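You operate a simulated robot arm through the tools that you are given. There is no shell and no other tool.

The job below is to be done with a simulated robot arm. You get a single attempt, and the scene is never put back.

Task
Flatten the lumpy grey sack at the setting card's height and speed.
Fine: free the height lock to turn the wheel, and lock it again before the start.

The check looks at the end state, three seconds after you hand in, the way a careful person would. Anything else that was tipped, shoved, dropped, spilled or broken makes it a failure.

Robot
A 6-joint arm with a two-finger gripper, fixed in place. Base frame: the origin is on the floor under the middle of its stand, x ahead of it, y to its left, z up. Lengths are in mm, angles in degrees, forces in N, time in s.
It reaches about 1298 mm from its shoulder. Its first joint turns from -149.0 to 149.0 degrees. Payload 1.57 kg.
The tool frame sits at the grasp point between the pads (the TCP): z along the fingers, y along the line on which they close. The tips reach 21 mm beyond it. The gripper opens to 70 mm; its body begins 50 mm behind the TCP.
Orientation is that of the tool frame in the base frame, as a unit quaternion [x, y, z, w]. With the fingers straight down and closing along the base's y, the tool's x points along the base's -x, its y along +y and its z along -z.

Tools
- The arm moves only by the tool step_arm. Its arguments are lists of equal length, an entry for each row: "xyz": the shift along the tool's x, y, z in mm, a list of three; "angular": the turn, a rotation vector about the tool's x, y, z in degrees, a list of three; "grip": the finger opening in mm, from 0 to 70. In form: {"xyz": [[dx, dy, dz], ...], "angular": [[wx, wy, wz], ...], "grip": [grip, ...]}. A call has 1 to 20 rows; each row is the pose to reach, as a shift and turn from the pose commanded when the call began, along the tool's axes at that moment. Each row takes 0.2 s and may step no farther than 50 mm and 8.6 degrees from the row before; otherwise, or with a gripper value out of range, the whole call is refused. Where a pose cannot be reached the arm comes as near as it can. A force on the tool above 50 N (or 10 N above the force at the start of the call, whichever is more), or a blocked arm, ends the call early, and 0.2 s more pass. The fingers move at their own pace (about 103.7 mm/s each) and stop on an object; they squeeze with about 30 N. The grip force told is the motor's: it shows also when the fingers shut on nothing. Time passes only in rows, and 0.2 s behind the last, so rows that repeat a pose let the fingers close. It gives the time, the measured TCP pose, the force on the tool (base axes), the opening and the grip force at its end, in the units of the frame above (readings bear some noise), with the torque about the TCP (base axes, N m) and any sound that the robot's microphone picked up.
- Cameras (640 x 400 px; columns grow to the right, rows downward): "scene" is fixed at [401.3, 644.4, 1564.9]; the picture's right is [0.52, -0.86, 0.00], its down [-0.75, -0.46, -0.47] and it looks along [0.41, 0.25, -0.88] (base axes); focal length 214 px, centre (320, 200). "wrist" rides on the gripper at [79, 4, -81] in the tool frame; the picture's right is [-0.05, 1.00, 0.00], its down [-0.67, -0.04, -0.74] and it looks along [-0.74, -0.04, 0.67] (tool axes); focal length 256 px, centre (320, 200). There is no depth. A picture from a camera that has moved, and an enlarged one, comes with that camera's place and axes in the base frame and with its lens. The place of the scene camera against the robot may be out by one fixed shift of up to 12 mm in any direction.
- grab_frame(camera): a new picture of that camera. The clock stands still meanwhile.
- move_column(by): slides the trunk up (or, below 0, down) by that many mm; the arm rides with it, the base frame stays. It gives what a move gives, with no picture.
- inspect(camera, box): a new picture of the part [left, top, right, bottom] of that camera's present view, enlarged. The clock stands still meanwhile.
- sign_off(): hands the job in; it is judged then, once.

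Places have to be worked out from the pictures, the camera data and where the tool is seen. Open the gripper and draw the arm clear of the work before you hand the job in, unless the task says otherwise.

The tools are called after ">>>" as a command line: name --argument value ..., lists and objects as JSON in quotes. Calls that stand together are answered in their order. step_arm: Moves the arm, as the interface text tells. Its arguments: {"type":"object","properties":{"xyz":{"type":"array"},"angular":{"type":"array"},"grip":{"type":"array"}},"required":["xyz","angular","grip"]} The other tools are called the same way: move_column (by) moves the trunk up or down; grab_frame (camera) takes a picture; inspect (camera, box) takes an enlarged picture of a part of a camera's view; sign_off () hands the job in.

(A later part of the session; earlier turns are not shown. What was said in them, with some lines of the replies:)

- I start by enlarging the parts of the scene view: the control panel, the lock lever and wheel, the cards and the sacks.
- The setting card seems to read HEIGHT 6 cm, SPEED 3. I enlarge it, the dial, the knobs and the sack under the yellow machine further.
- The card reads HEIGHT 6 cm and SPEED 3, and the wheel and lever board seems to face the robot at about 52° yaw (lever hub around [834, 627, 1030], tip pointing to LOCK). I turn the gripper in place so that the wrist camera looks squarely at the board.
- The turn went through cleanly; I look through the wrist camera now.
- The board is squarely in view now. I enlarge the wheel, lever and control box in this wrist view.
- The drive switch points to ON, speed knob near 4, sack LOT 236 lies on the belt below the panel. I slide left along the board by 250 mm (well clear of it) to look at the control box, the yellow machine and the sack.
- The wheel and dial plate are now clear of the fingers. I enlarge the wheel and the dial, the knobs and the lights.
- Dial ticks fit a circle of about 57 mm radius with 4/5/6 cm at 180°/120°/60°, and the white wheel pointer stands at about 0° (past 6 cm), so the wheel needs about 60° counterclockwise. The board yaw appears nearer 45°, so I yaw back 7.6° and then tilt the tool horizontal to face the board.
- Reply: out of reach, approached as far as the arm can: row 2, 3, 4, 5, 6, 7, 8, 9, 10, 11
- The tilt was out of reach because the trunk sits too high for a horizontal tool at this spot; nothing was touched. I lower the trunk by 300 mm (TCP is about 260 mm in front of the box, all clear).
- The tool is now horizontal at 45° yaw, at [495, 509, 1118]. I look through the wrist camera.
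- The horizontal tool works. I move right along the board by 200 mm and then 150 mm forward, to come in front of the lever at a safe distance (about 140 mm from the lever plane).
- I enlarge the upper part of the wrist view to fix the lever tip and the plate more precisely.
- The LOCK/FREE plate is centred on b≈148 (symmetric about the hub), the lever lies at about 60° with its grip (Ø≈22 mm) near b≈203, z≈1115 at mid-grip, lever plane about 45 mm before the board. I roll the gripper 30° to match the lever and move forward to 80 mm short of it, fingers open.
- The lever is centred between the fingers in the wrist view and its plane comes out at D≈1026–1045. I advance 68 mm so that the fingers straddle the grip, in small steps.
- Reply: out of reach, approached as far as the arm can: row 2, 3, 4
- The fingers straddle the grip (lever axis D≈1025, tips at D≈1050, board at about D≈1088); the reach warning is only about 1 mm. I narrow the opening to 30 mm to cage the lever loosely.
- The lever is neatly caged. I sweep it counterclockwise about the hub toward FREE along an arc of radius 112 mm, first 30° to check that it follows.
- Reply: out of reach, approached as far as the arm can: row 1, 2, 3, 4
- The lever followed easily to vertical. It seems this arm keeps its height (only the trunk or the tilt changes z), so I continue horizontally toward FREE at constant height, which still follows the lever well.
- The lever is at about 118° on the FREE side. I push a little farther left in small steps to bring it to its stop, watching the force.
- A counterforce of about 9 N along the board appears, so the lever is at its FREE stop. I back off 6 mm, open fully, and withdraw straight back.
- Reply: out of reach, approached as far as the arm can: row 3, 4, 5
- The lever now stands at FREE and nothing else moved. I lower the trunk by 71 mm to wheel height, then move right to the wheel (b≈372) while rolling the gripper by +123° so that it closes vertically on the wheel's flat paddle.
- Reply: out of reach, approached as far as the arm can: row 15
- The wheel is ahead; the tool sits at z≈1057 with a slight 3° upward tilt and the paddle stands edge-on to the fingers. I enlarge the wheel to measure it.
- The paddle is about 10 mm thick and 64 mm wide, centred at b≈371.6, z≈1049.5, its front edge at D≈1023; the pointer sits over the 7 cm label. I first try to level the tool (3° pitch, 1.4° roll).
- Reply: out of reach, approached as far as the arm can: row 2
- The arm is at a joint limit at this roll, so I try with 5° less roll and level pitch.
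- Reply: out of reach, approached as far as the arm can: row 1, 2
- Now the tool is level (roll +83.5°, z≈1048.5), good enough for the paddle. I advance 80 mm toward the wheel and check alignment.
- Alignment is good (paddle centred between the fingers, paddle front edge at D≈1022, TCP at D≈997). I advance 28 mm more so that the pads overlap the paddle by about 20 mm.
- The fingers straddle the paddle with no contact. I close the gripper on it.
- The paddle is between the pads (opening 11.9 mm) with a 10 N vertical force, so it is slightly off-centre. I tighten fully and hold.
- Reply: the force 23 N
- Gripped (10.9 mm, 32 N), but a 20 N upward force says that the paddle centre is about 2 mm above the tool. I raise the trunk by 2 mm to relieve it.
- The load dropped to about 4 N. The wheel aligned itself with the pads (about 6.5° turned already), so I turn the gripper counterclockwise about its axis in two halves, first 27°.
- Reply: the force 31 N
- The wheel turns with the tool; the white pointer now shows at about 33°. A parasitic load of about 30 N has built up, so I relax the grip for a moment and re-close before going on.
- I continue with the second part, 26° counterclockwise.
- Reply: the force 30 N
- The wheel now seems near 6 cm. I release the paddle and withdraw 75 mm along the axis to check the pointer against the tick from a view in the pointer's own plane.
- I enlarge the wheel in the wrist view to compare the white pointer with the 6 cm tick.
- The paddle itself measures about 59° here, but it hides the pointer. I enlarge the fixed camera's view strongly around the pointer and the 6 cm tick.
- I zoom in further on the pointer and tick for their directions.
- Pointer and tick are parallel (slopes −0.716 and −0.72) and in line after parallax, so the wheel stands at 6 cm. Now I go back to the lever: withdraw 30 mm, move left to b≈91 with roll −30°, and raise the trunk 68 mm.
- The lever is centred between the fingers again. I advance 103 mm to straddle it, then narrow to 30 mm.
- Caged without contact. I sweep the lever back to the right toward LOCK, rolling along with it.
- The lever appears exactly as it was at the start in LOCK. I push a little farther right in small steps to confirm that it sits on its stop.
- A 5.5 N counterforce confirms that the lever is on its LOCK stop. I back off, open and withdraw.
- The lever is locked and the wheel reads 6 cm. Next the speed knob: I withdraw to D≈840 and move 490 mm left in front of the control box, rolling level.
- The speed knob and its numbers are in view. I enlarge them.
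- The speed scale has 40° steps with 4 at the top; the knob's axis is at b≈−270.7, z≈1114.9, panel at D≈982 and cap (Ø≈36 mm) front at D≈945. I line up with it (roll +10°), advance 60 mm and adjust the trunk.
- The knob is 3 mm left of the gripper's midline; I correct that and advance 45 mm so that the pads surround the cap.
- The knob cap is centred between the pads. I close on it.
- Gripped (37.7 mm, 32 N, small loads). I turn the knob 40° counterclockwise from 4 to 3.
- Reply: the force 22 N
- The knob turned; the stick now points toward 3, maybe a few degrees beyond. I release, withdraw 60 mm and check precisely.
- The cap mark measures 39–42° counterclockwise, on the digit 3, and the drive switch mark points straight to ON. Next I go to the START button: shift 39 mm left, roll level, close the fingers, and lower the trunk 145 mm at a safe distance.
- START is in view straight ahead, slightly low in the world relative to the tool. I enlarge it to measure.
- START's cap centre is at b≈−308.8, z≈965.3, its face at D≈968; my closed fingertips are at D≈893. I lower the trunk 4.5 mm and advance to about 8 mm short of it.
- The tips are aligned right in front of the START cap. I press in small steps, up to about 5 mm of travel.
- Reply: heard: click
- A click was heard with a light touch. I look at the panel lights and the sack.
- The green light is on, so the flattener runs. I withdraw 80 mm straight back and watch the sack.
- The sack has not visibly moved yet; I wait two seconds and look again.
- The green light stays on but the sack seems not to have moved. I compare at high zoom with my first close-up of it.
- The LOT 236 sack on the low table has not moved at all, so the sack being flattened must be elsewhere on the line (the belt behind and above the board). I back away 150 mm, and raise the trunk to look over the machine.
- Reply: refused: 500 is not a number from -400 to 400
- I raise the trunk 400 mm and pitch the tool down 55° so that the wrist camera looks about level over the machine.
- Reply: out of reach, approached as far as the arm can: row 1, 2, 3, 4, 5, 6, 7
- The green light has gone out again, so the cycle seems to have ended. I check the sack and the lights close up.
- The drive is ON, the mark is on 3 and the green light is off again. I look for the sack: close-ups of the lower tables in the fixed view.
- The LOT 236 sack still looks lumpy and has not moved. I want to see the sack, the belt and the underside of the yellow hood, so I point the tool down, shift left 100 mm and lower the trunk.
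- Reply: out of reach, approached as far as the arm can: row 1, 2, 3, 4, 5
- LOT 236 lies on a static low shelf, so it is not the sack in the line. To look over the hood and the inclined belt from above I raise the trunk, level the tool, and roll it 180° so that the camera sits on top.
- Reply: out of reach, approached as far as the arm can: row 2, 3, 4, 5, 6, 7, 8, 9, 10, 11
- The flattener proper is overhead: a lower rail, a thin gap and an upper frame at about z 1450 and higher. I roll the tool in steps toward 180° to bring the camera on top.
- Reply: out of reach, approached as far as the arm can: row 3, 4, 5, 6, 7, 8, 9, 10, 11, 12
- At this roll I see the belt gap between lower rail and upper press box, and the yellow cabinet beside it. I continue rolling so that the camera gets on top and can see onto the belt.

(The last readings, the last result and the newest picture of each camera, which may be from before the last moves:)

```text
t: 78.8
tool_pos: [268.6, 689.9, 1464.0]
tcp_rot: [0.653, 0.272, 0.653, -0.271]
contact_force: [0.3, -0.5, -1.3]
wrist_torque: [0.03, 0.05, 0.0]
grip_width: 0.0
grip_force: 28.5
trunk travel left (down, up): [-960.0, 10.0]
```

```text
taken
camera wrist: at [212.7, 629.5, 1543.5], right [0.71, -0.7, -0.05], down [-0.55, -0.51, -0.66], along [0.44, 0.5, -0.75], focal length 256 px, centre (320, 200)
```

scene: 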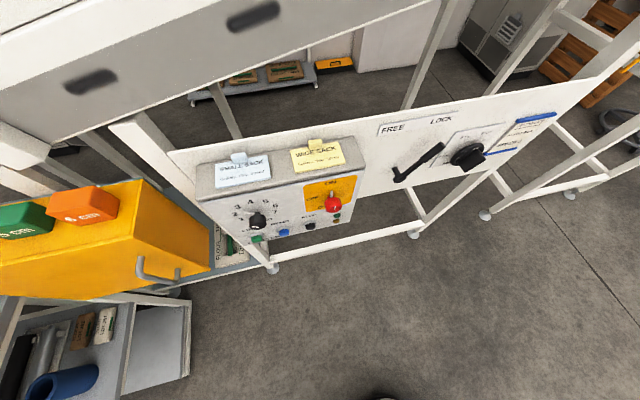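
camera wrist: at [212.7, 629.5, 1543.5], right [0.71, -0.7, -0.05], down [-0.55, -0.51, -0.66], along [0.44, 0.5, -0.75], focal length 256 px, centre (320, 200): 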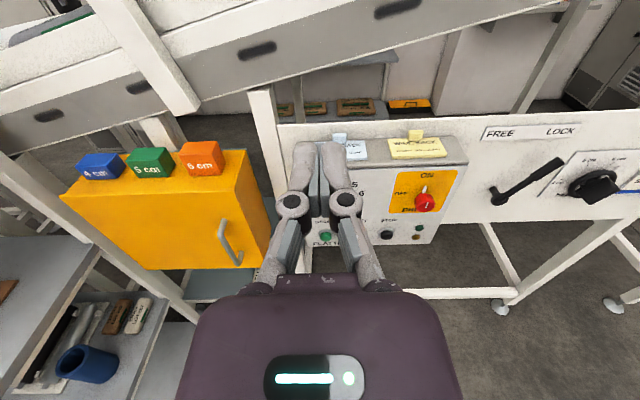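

Now the camera is on top with a good upright overview. Something lies on the belt at top left; I enlarge that and other parts.

>>> inspect --camera "wrist" --box '[0, 0, 220, 130]'

>>> inspect --camera "wrist" --box '[320, 140, 480, 250]'

>>> inspect --camera "wrist" --box '[470, 110, 640, 220]'

```text
2.91 times, centred on (110, 65) of wrist
camera zoom: at [212.7, 629.5, 1543.5], right [0.71, -0.7, -0.05], down [-0.55, -0.51, -0.66], along [0.44, 0.5, -0.75], focal length 745 px, centre (931, 593)
```

zoom: 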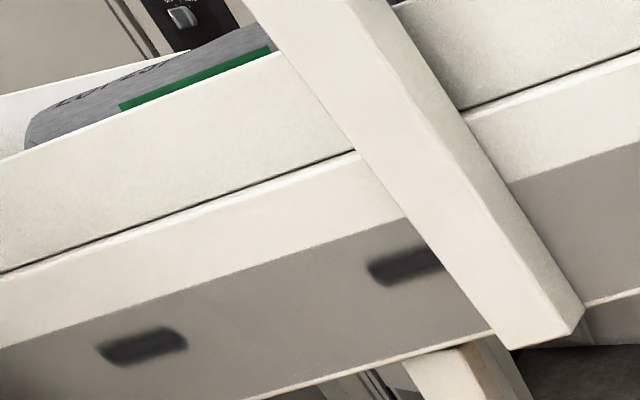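

```text
3.64 times, centred on (400, 195) of wrist
camera zoom: at [212.7, 629.5, 1543.5], right [0.71, -0.7, -0.05], down [-0.55, -0.51, -0.66], along [0.44, 0.5, -0.75], focal length 931 px, centre (29, 218)
```

zoom: 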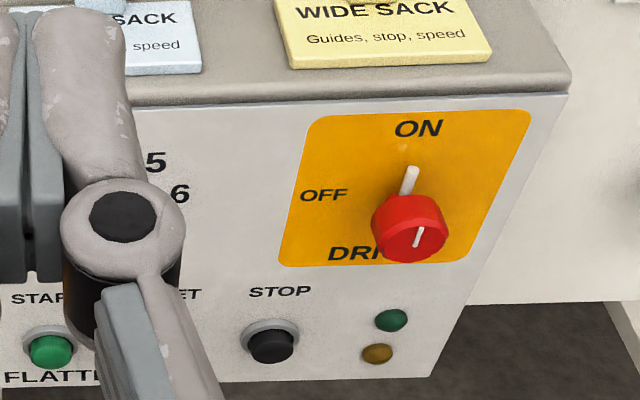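

```text
3.64 times, centred on (555, 165) of wrist
camera zoom: at [212.7, 629.5, 1543.5], right [0.71, -0.7, -0.05], down [-0.55, -0.51, -0.66], along [0.44, 0.5, -0.75], focal length 931 px, centre (-534, 327)
```

zoom: 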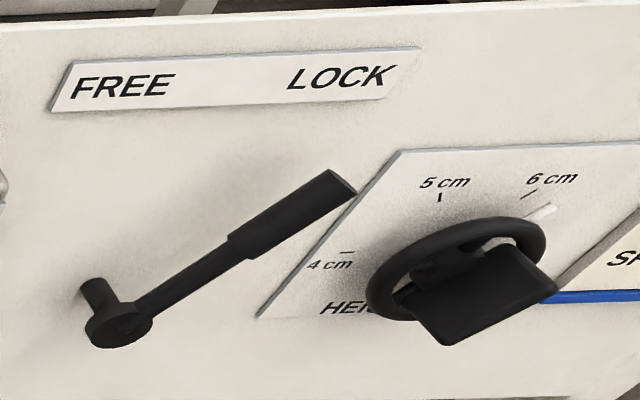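

A grey sack with a green stripe lies on the inclined belt at top left. I pitch the camera up by 24° and turn left to see the whole belt.

>>> step_arm --xyz '[[0, 0, 0], [0, 0, 0], [0, 0, 0]]' --angular '[[8, 0, 0], [16, 0, 0], [24, 0, 0]]' --grip '[0, 0, 0]'

>>> step_arm --xyz '[[0, 0, 0], [0, 0, 0], [0, 0, 0]]' --angular '[[0, 8, 0], [0, 16, 0], [0, 24, 0]]' --grip '[0, 0, 0]'

>>> grab_frame --camera "wrist"

```text
t: 79.5
tool_pos: [268.4, 690.0, 1464.9]
tcp_rot: [0.583, 0.402, 0.581, -0.402]
contact_force: [0.9, 0.6, 0.0]
wrist_torque: [0.0, 0.01, 0.0]
grip_width: 0.3
grip_force: 28.7
trunk travel left (down, up): [-960.0, 10.0]
```

```text
t: 80.3
tool_pos: [255.2, 692.1, 1539.6]
tcp_rot: [0.457, 0.303, 0.692, -0.471]
contact_force: [-1.1, -0.7, 0.6]
wrist_torque: [-0.03, 0.01, 0.01]
grip_width: 0.1
grip_force: 28.3
out of reach, approached as far as the arm can: row 1, 2, 3
trunk travel left (down, up): [-960.0, 10.0]
```

```text
taken
camera wrist: at [220.0, 591.2, 1579.2], right [0.93, -0.35, -0.06], down [-0.2, -0.37, -0.91], along [0.3, 0.86, -0.41], focal length 256 px, centre (320, 200)
```

wrist: 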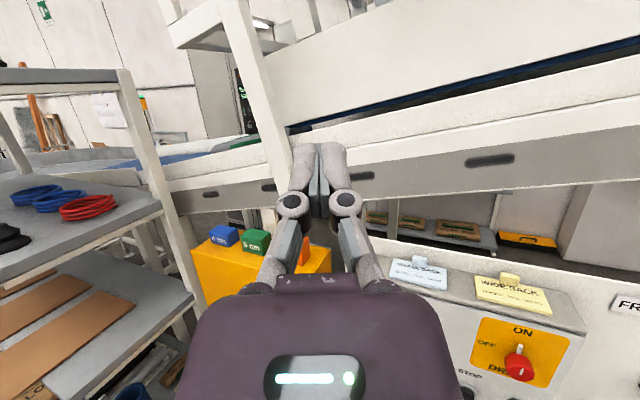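

The conveyor and the upper press box are visible now. I enlarge the outfeed area by the post.

>>> inspect --camera "wrist" --box '[120, 80, 340, 220]'

>>> inspect --camera "wrist" --box '[330, 0, 640, 190]'

```text
2.86 times, centred on (230, 150) of wrist
camera zoom: at [220.0, 591.2, 1579.2], right [0.93, -0.35, -0.06], down [-0.2, -0.37, -0.91], along [0.3, 0.86, -0.41], focal length 731 px, centre (577, 343)
```

zoom: 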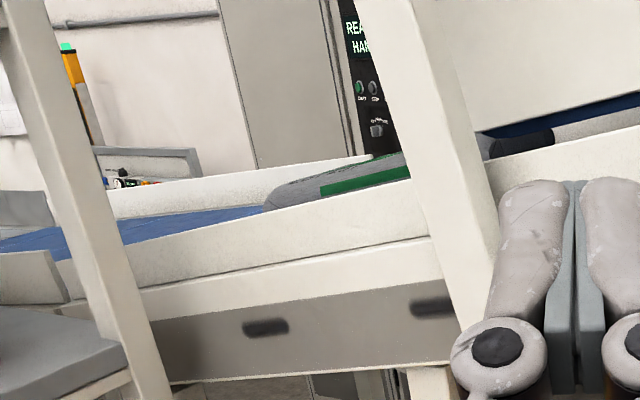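

```text
2.06 times, centred on (485, 95) of wrist
camera zoom: at [220.0, 591.2, 1579.2], right [0.93, -0.35, -0.06], down [-0.2, -0.37, -0.91], along [0.3, 0.86, -0.41], focal length 528 px, centre (-21, 417)
```

zoom: 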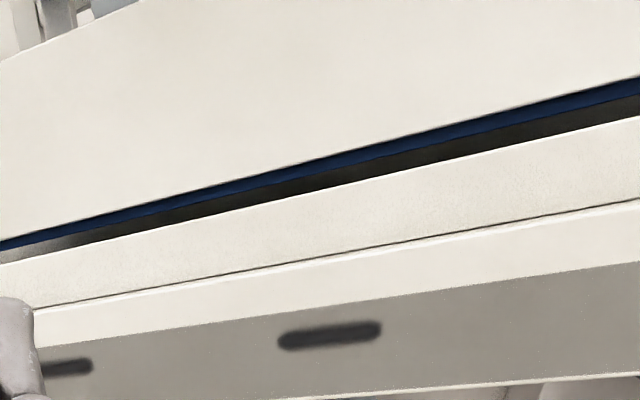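

A grey sack lies on the blue belt just past the post. I enlarge it as much as possible.

>>> inspect --camera "wrist" --box '[200, 120, 280, 170]'

>>> inspect --camera "wrist" --box '[130, 120, 230, 180]'

>>> inspect --camera "wrist" --box '[150, 0, 330, 115]'

```text
8.00 times, centred on (240, 145) of wrist
camera zoom: at [220.0, 591.2, 1579.2], right [0.93, -0.35, -0.06], down [-0.2, -0.37, -0.91], along [0.3, 0.86, -0.41], focal length 2048 px, centre (960, 640)
```

zoom: 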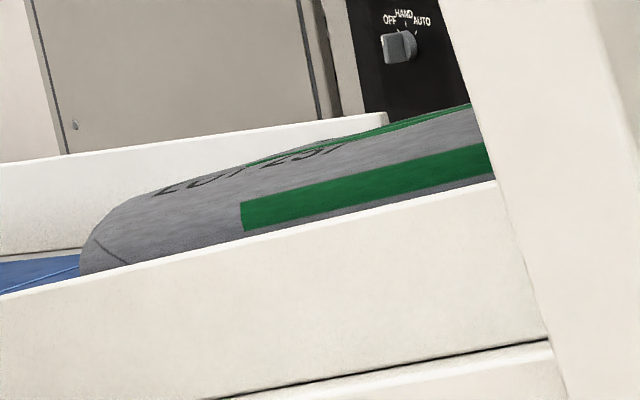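

```text
6.40 times, centred on (180, 150) of wrist
camera zoom: at [220.0, 591.2, 1579.2], right [0.93, -0.35, -0.06], down [-0.2, -0.37, -0.91], along [0.3, 0.86, -0.41], focal length 1638 px, centre (1216, 520)
```

zoom: 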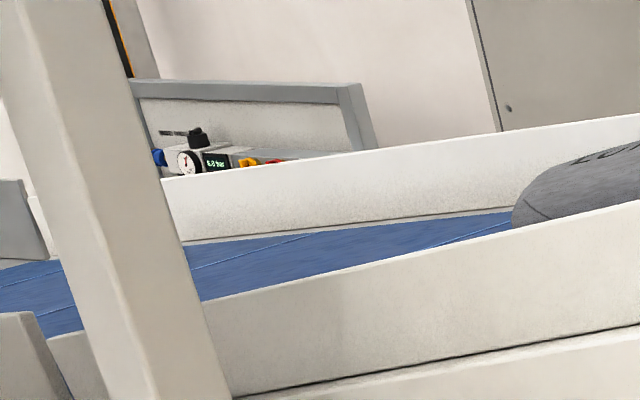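

```text
3.48 times, centred on (240, 58) of wrist
camera zoom: at [220.0, 591.2, 1579.2], right [0.93, -0.35, -0.06], down [-0.2, -0.37, -0.91], along [0.3, 0.86, -0.41], focal length 890 px, centre (598, 696)
```

zoom: 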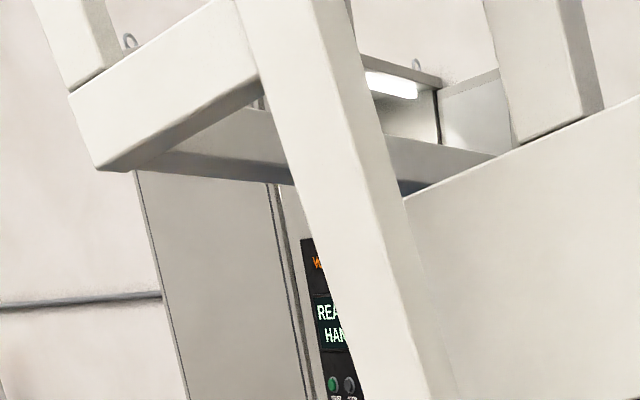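

The sack now visible on the belt looks smooth and flat just beyond the press. To be sure of flow and that nothing waits at the other end, I turn the camera right by 64° to view the other end of the belt.

>>> step_arm --xyz '[[0, 0, 0], [0, 0, 0], [0, 0, 0], [0, 0, 0], [0, 0, 0], [0, 0, 0], [0, 0, 0], [0, 0, 0]]' --angular '[[-7.3, 0, -3.2], [-14.6, 0, -6.5], [-21.9, 0, -9.7], [-29.2, 0, -13], [-36.5, 0, -16.2], [-43.8, 0, -19.5], [-51.1, 0, -22.7], [-58.4, 0, -26]]' --grip '[0, 0, 0, 0, 0, 0, 0, 0]'

>>> grab_frame --camera "wrist"

```text
t: 82.2
tool_pos: [256.3, 693.9, 1539.9]
tcp_rot: [0.545, 0.025, 0.837, -0.036]
contact_force: [-0.3, 0.1, 0.3]
wrist_torque: [0.01, -0.01, 0.02]
grip_width: 0.0
grip_force: 28.8
trunk travel left (down, up): [-960.0, 10.0]
```

```text
taken
camera wrist: at [149.7, 679.1, 1579.1], right [0.11, -0.99, -0.05], down [-0.41, 0.0, -0.91], along [0.9, 0.12, -0.41], focal length 256 px, centre (320, 200)
```

wrist: 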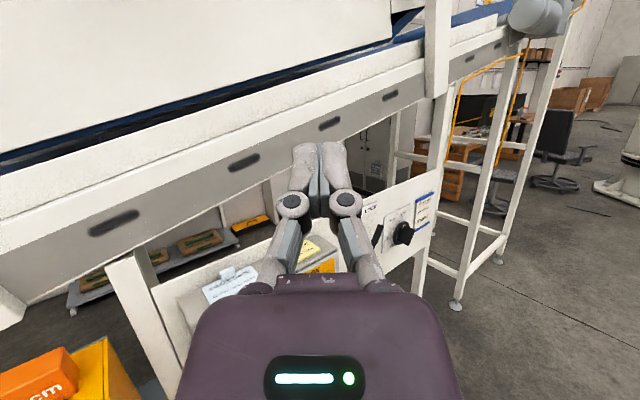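

The belt rises to the right and its upper end (with the motor) is visible. I enlarge it to see if anything lies on it.

>>> inspect --camera "wrist" --box '[360, 0, 600, 110]'

>>> inspect --camera "wrist" --box '[0, 60, 260, 200]'

>>> inspect --camera "scene" --box '[290, 175, 370, 235]'

```text
2.67 times, centred on (480, 55) of wrist
camera zoom: at [149.7, 679.1, 1579.1], right [0.11, -0.99, -0.05], down [-0.41, 0.0, -0.91], along [0.9, 0.12, -0.41], focal length 683 px, centre (-107, 587)
```

zoom: 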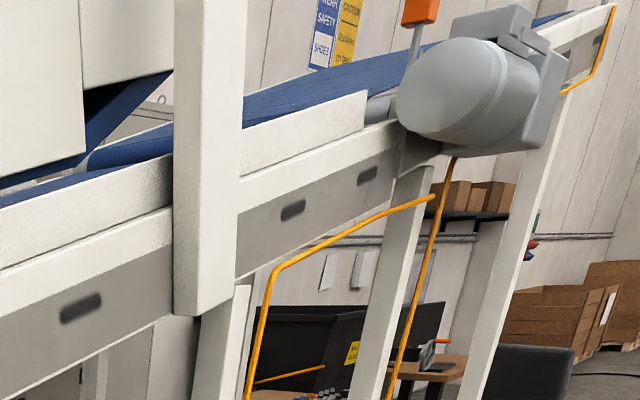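

```text
2.46 times, centred on (130, 130) of wrist
camera zoom: at [149.7, 679.1, 1579.1], right [0.11, -0.99, -0.05], down [-0.41, 0.0, -0.91], along [0.9, 0.12, -0.41], focal length 630 px, centre (788, 372)
```

zoom: 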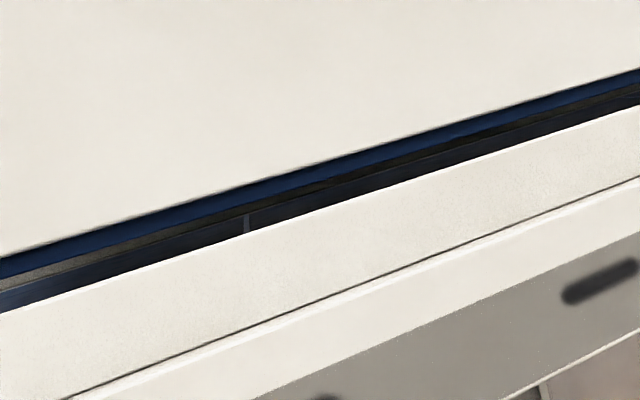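

```text
6.67 times, centred on (330, 205) of scene
camera zoom: at [401.3, 644.4, 1564.9], right [0.52, -0.86, 0.0], down [-0.75, -0.46, -0.47], along [0.41, 0.25, -0.88], focal length 1430 px, centre (253, 167)
```

zoom: 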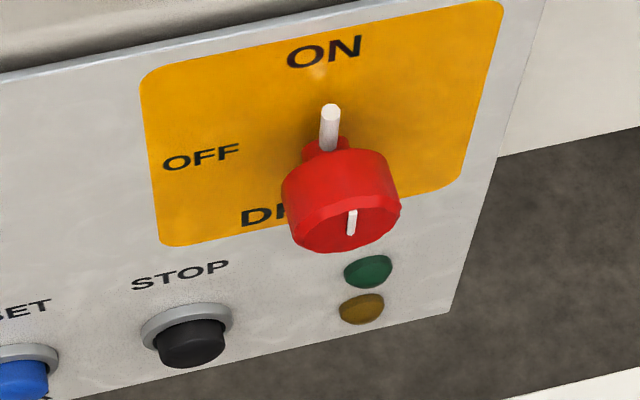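

The upper end of the belt is empty, so the sack past the post is the only one in the line. I need a better look at it, so I turn left about 85° and move closer (staying well clear of the rack and press frame).

>>> step_arm --xyz '[[0, 0, 0], [0, 0, 0], [0, 0, 0], [0, 0, 0], [0, 0, 0], [0, 0, 0], [0, 0, 0], [0, 0, 0], [0, 0, 0], [0, 0, 0], [0, 0, 0]]' --angular '[[7.05, 0, 3.15], [14.1, 0, 6.3], [21.2, 0, 9.4], [28.2, 0, 12.6], [35.3, 0, 15.7], [42.3, 0, 18.9], [49.4, 0, 22], [56.4, 0, 25.2], [63.5, 0, 28.3], [70.5, 0, 31.5], [77.6, 0, 34.6]]' --grip '[0, 0, 0, 0, 0, 0, 0, 0, 0, 0, 0]'

>>> grab_frame --camera "wrist"

```text
t: 84.5
tool_pos: [237.6, 697.2, 1539.4]
tcp_rot: [0.453, 0.308, 0.686, -0.479]
contact_force: [-0.2, 0.6, 1.0]
wrist_torque: [-0.04, 0.03, 0.0]
grip_width: 0.1
grip_force: 28.5
out of reach, approached as far as the arm can: row 9, 10, 11
trunk travel left (down, up): [-960.0, 10.0]
```

```text
taken
camera wrist: at [205.1, 595.9, 1579.1], right [0.94, -0.33, -0.06], down [-0.19, -0.37, -0.91], along [0.28, 0.87, -0.41], focal length 256 px, centre (320, 200)
```

wrist: 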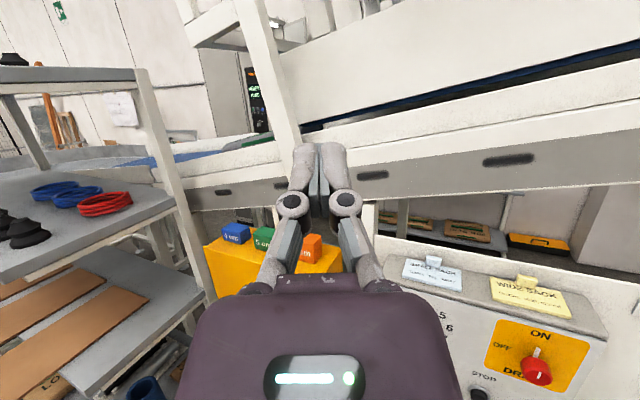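

The yaw is limited to about 70°, which is enough. I move about 190 mm closer toward the sack, staying some 240 mm clear of the rack.

>>> step_arm --xyz '[[-15.7, -27.3, 35.3], [-31.4, -54.6, 70.6], [-47.2, -82, 105.8], [-62.9, -109.3, 141.1]]' --angular '[[0, 0, 0], [0, 0, 0], [0, 0, 0], [0, 0, 0]]' --grip '[0, 0, 0, 0]'

>>> grab_frame --camera "wrist"

>>> inspect --camera "wrist" --box '[190, 90, 330, 190]'

```text
t: 85.5
tool_pos: [191.6, 882.9, 1539.1]
tcp_rot: [0.454, 0.308, 0.685, -0.479]
contact_force: [-0.1, 0.0, -0.6]
wrist_torque: [-0.01, -0.01, 0.0]
grip_width: 0.0
grip_force: 28.4
trunk travel left (down, up): [-960.0, 10.0]
```

```text
taken
camera wrist: at [157.7, 781.6, 1578.5], right [0.94, -0.33, -0.06], down [-0.19, -0.38, -0.91], along [0.28, 0.87, -0.42], focal length 256 px, centre (320, 200)
```

wrist: 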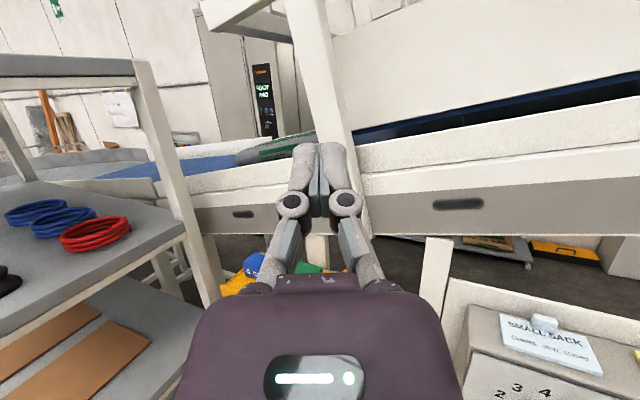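

```text
4.00 times, centred on (260, 140) of wrist
camera zoom: at [157.7, 781.6, 1578.5], right [0.94, -0.33, -0.06], down [-0.19, -0.38, -0.91], along [0.28, 0.87, -0.42], focal length 1024 px, centre (560, 440)
```

zoom: 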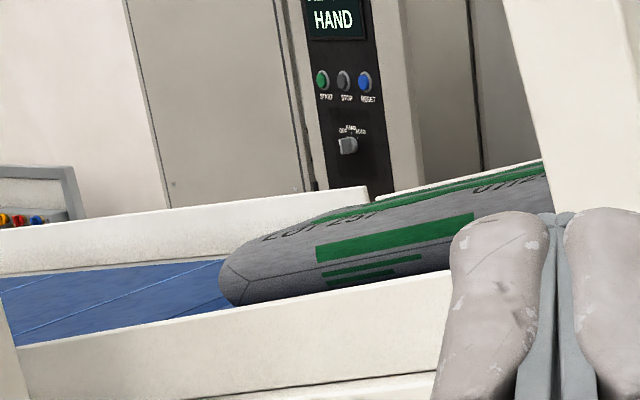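

The grey sack lies on the belt past the press, smooth and evenly flat (about 5–6 cm high), with the cycle finished and both lamps dark. I retreat the way I came and open the gripper.

>>> step_arm --xyz '[[15.7, 27.3, -35.3], [31.4, 54.6, -70.6], [47.2, 82, -105.8], [62.9, 109.3, -141.1], [72, 125, -161]]' --angular '[[0, 0, 0], [0, 0, 0], [0, 0, 0], [0, 0, 0], [0, 0, 0]]' --grip '[0, 0, 20, 50, 70]'

>>> grab_frame --camera "wrist"

>>> grab_frame --camera "scene"

```text
t: 86.8
tool_pos: [241.7, 673.0, 1539.0]
tcp_rot: [0.457, 0.306, 0.686, -0.476]
contact_force: [-0.3, 0.5, -0.3]
wrist_torque: [-0.02, -0.03, 0.0]
grip_width: 69.8
grip_force: 0.1
out of reach, approached as far as the arm can: row 5
trunk travel left (down, up): [-960.0, 10.0]
```

```text
taken
camera wrist: at [207.7, 571.8, 1579.0], right [0.94, -0.34, -0.06], down [-0.2, -0.37, -0.91], along [0.28, 0.86, -0.42], focal length 256 px, centre (320, 200)
```

wrist: 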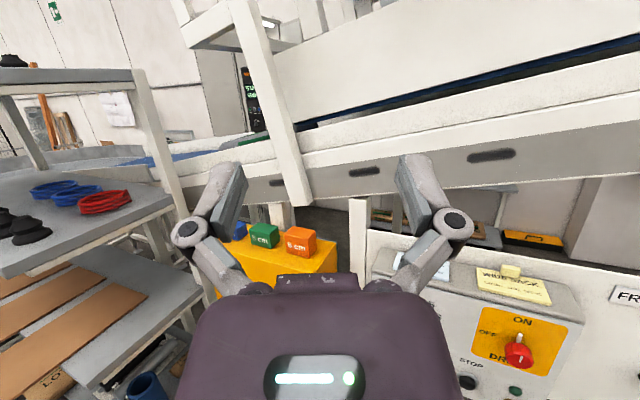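

```text
taken
```

scene: 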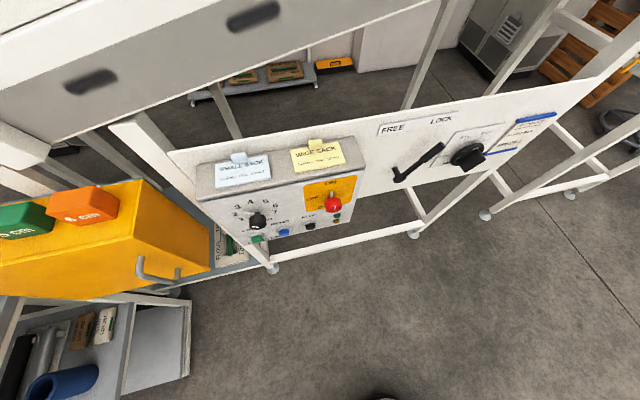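

With the gripper open there is a free view between the fingers. I take one more close look at the sack and the press end.

>>> inspect --camera "wrist" --box '[190, 90, 400, 210]'

>>> inspect --camera "wrist" --box '[220, 115, 320, 165]'

```text
3.05 times, centred on (295, 150) of wrist
camera zoom: at [207.7, 571.8, 1579.0], right [0.94, -0.34, -0.06], down [-0.2, -0.37, -0.91], along [0.28, 0.86, -0.42], focal length 780 px, centre (396, 352)
```

zoom: 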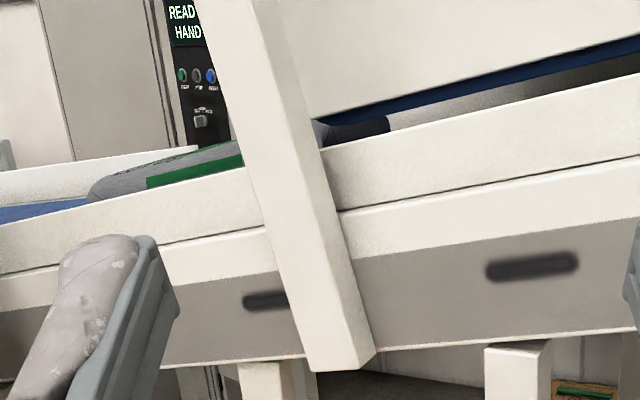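

```text
6.40 times, centred on (270, 140) of wrist
camera zoom: at [207.7, 571.8, 1579.0], right [0.94, -0.34, -0.06], down [-0.2, -0.37, -0.91], along [0.28, 0.86, -0.42], focal length 1638 px, centre (640, 584)
```

zoom: 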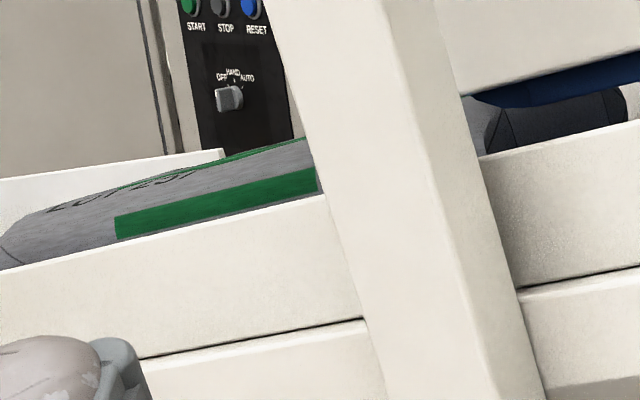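

Part of the sack's right end may still be under the press roller, in shadow behind the post. I shift the camera left and forward (gripper open) to see past the post.

>>> step_arm --xyz '[[-7.7, -36.7, 16.6], [-15.4, -73.4, 33.1], [-23, -110.1, 49.7], [-30.7, -146.8, 66.2], [-38.4, -183.5, 82.8]]' --angular '[[0, 0, 0], [0, 0, 0], [0, 0, 0], [0, 0, 0], [0, 0, 0]]' --grip '[70, 70, 70, 70, 70]'

>>> grab_frame --camera "wrist"

>>> inspect --camera "wrist" --box '[220, 90, 420, 210]'

```text
t: 88.0
tool_pos: [99.3, 824.1, 1539.0]
tcp_rot: [0.452, 0.308, 0.686, -0.48]
contact_force: [-0.5, -0.1, -0.6]
wrist_torque: [-0.01, -0.01, -0.03]
grip_width: 69.9
grip_force: 0.2
trunk travel left (down, up): [-960.0, 10.0]
```

```text
taken
camera wrist: at [66.2, 722.6, 1578.6], right [0.94, -0.33, -0.06], down [-0.19, -0.37, -0.91], along [0.28, 0.87, -0.41], focal length 256 px, centre (320, 200)
```

wrist: 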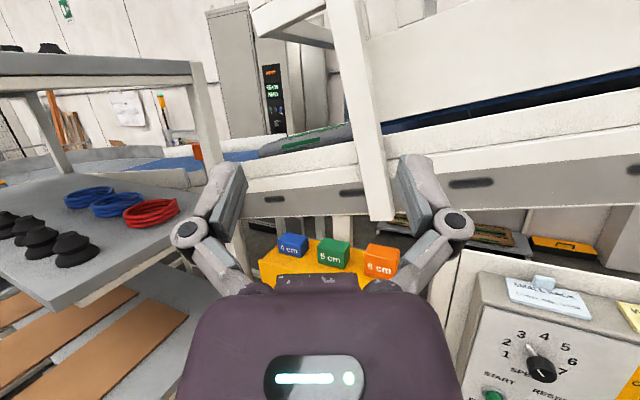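

```text
3.20 times, centred on (320, 150) of wrist
camera zoom: at [66.2, 722.6, 1578.6], right [0.94, -0.33, -0.06], down [-0.19, -0.37, -0.91], along [0.28, 0.87, -0.41], focal length 819 px, centre (320, 360)
```

zoom: 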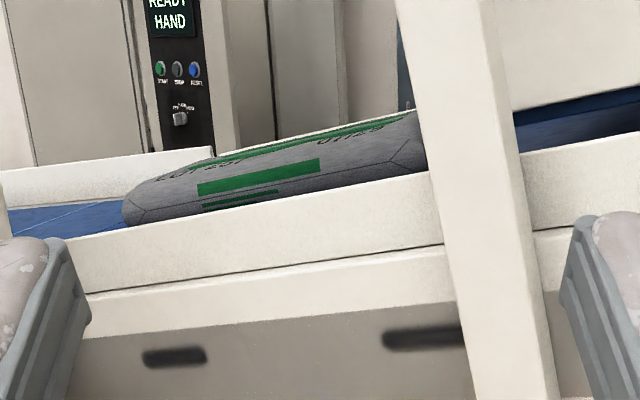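

Now the whole sack is visible clear of the press. One more enlargement to check its surface.

>>> inspect --camera "wrist" --box '[250, 110, 360, 170]'

>>> inspect --camera "wrist" --box '[480, 300, 600, 400]'

```text
5.82 times, centred on (305, 140) of wrist
camera zoom: at [66.2, 722.6, 1578.6], right [0.94, -0.33, -0.06], down [-0.19, -0.37, -0.91], along [0.28, 0.87, -0.41], focal length 1489 px, centre (407, 549)
```

zoom: 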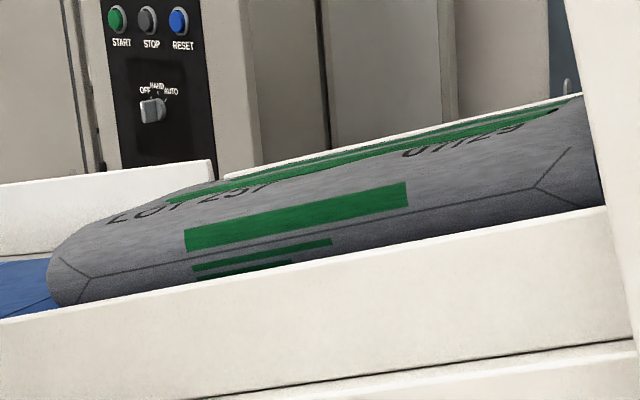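

```text
4.00 times, centred on (540, 350) of wrist
camera zoom: at [66.2, 722.6, 1578.6], right [0.94, -0.33, -0.06], down [-0.19, -0.37, -0.91], along [0.28, 0.87, -0.41], focal length 1024 px, centre (-560, -400)
```

zoom: 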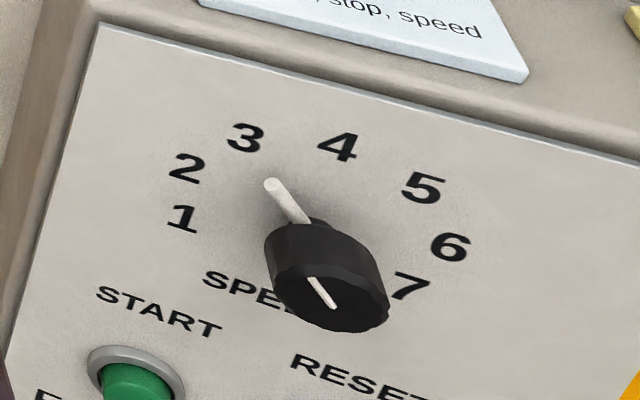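

The sack is uniformly flat and smooth, clear of the press, and the speed stick points at 3. I draw the arm back clear of the machine with the gripper open.

>>> step_arm --xyz '[[7.7, 36.7, -16.6], [15.4, 73.4, -33.1], [23, 110.1, -49.7], [30.7, 146.8, -66.2], [38.4, 183.5, -82.8]]' --angular '[[0, 0, 0], [0, 0, 0], [0, 0, 0], [0, 0, 0], [0, 0, 0]]' --grip '[70, 70, 70, 70, 70]'

>>> step_arm --xyz '[[0, 45, 0], [0, 90, 0], [0, 135, 0], [0, 180, 0]]' --angular '[[0, 0, 0], [0, 0, 0], [0, 0, 0], [0, 0, 0]]' --grip '[70, 70, 70, 70]'

>>> grab_frame --camera "scene"

>>> inspect --camera "scene" --box '[370, 90, 540, 200]'

>>> inspect --camera "scene" --box '[190, 130, 370, 245]'

```text
t: 89.2
tool_pos: [239.9, 672.4, 1539.5]
tcp_rot: [0.455, 0.306, 0.686, -0.478]
contact_force: [-0.1, 0.3, -0.6]
wrist_torque: [0.01, 0.01, 0.07]
grip_width: 70.0
grip_force: 0.0
trunk travel left (down, up): [-960.0, 10.0]
```

```text
t: 90.2
tool_pos: [322.8, 645.1, 1534.3]
tcp_rot: [0.489, 0.273, 0.697, -0.449]
contact_force: [1.0, -0.6, -0.5]
wrist_torque: [-0.03, 0.0, 0.02]
grip_width: 70.0
grip_force: 0.0
out of reach, approached as far as the arm can: row 1, 2, 3, 4
trunk travel left (down, up): [-960.0, 10.0]
```

```text
taken
```

scene: 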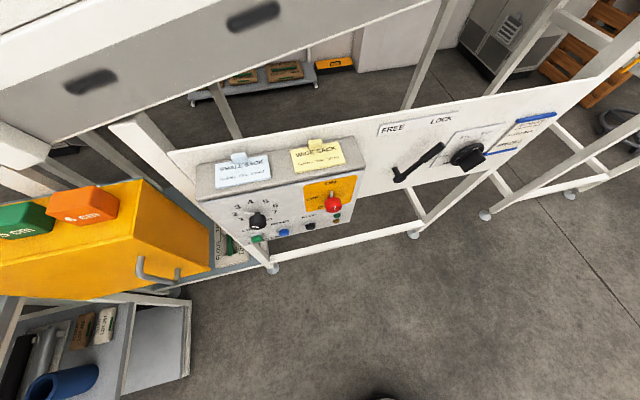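

```text
3.64 times, centred on (455, 145) of scene
camera zoom: at [401.3, 644.4, 1564.9], right [0.52, -0.86, 0.0], down [-0.75, -0.46, -0.47], along [0.41, 0.25, -0.88], focal length 780 px, centre (-171, 400)
```

zoom: 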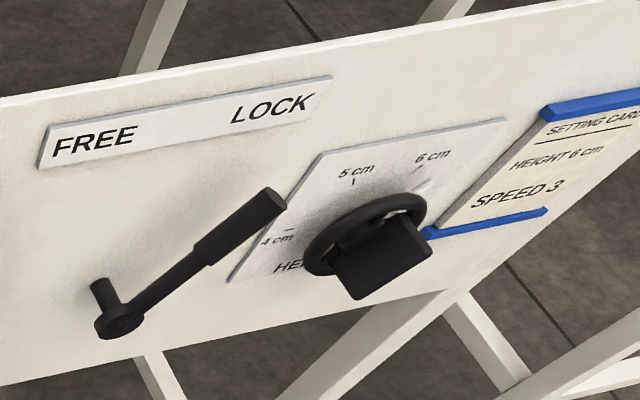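

```text
3.48 times, centred on (280, 188) of scene
camera zoom: at [401.3, 644.4, 1564.9], right [0.52, -0.86, 0.0], down [-0.75, -0.46, -0.47], along [0.41, 0.25, -0.88], focal length 746 px, centre (459, 244)
```

zoom: 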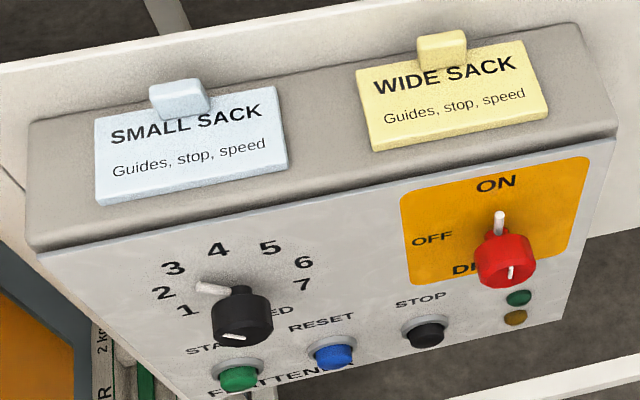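

The lever is at LOCK, the wheel at 6 cm, the speed knob at 3 and the drive ON. The cycle has finished and the grey sack lies flat past the press. Nothing else was disturbed, and the arm is clear with the gripper open, so I hand in.

>>> sign_off

```text
The job is handed in.
```

I set the flattener to the card and ran one cycle. The grey sack now lies flat and smooth on the belt, clear of the press. I never saw that sack before the run. I'm judging it flattened from its even surface, its height of roughly 5–6 cm, and the machine stopping by itself.

- **Height:** I freed the lock and turned the wheel from 7 cm to 6 cm. I then locked it again, pushing the lever onto its stop.
- **Speed:** I turned the knob from 4 to 3.
- **Run:** The drive was already ON. Pressing START lit the green lamp, which went out by itself within about ten seconds. The amber lamp stayed dark.

In the last pictures the other sacks, the cards, the blocks and the controls I didn't use look undisturbed. The arm is drawn back from the machine with the gripper open.
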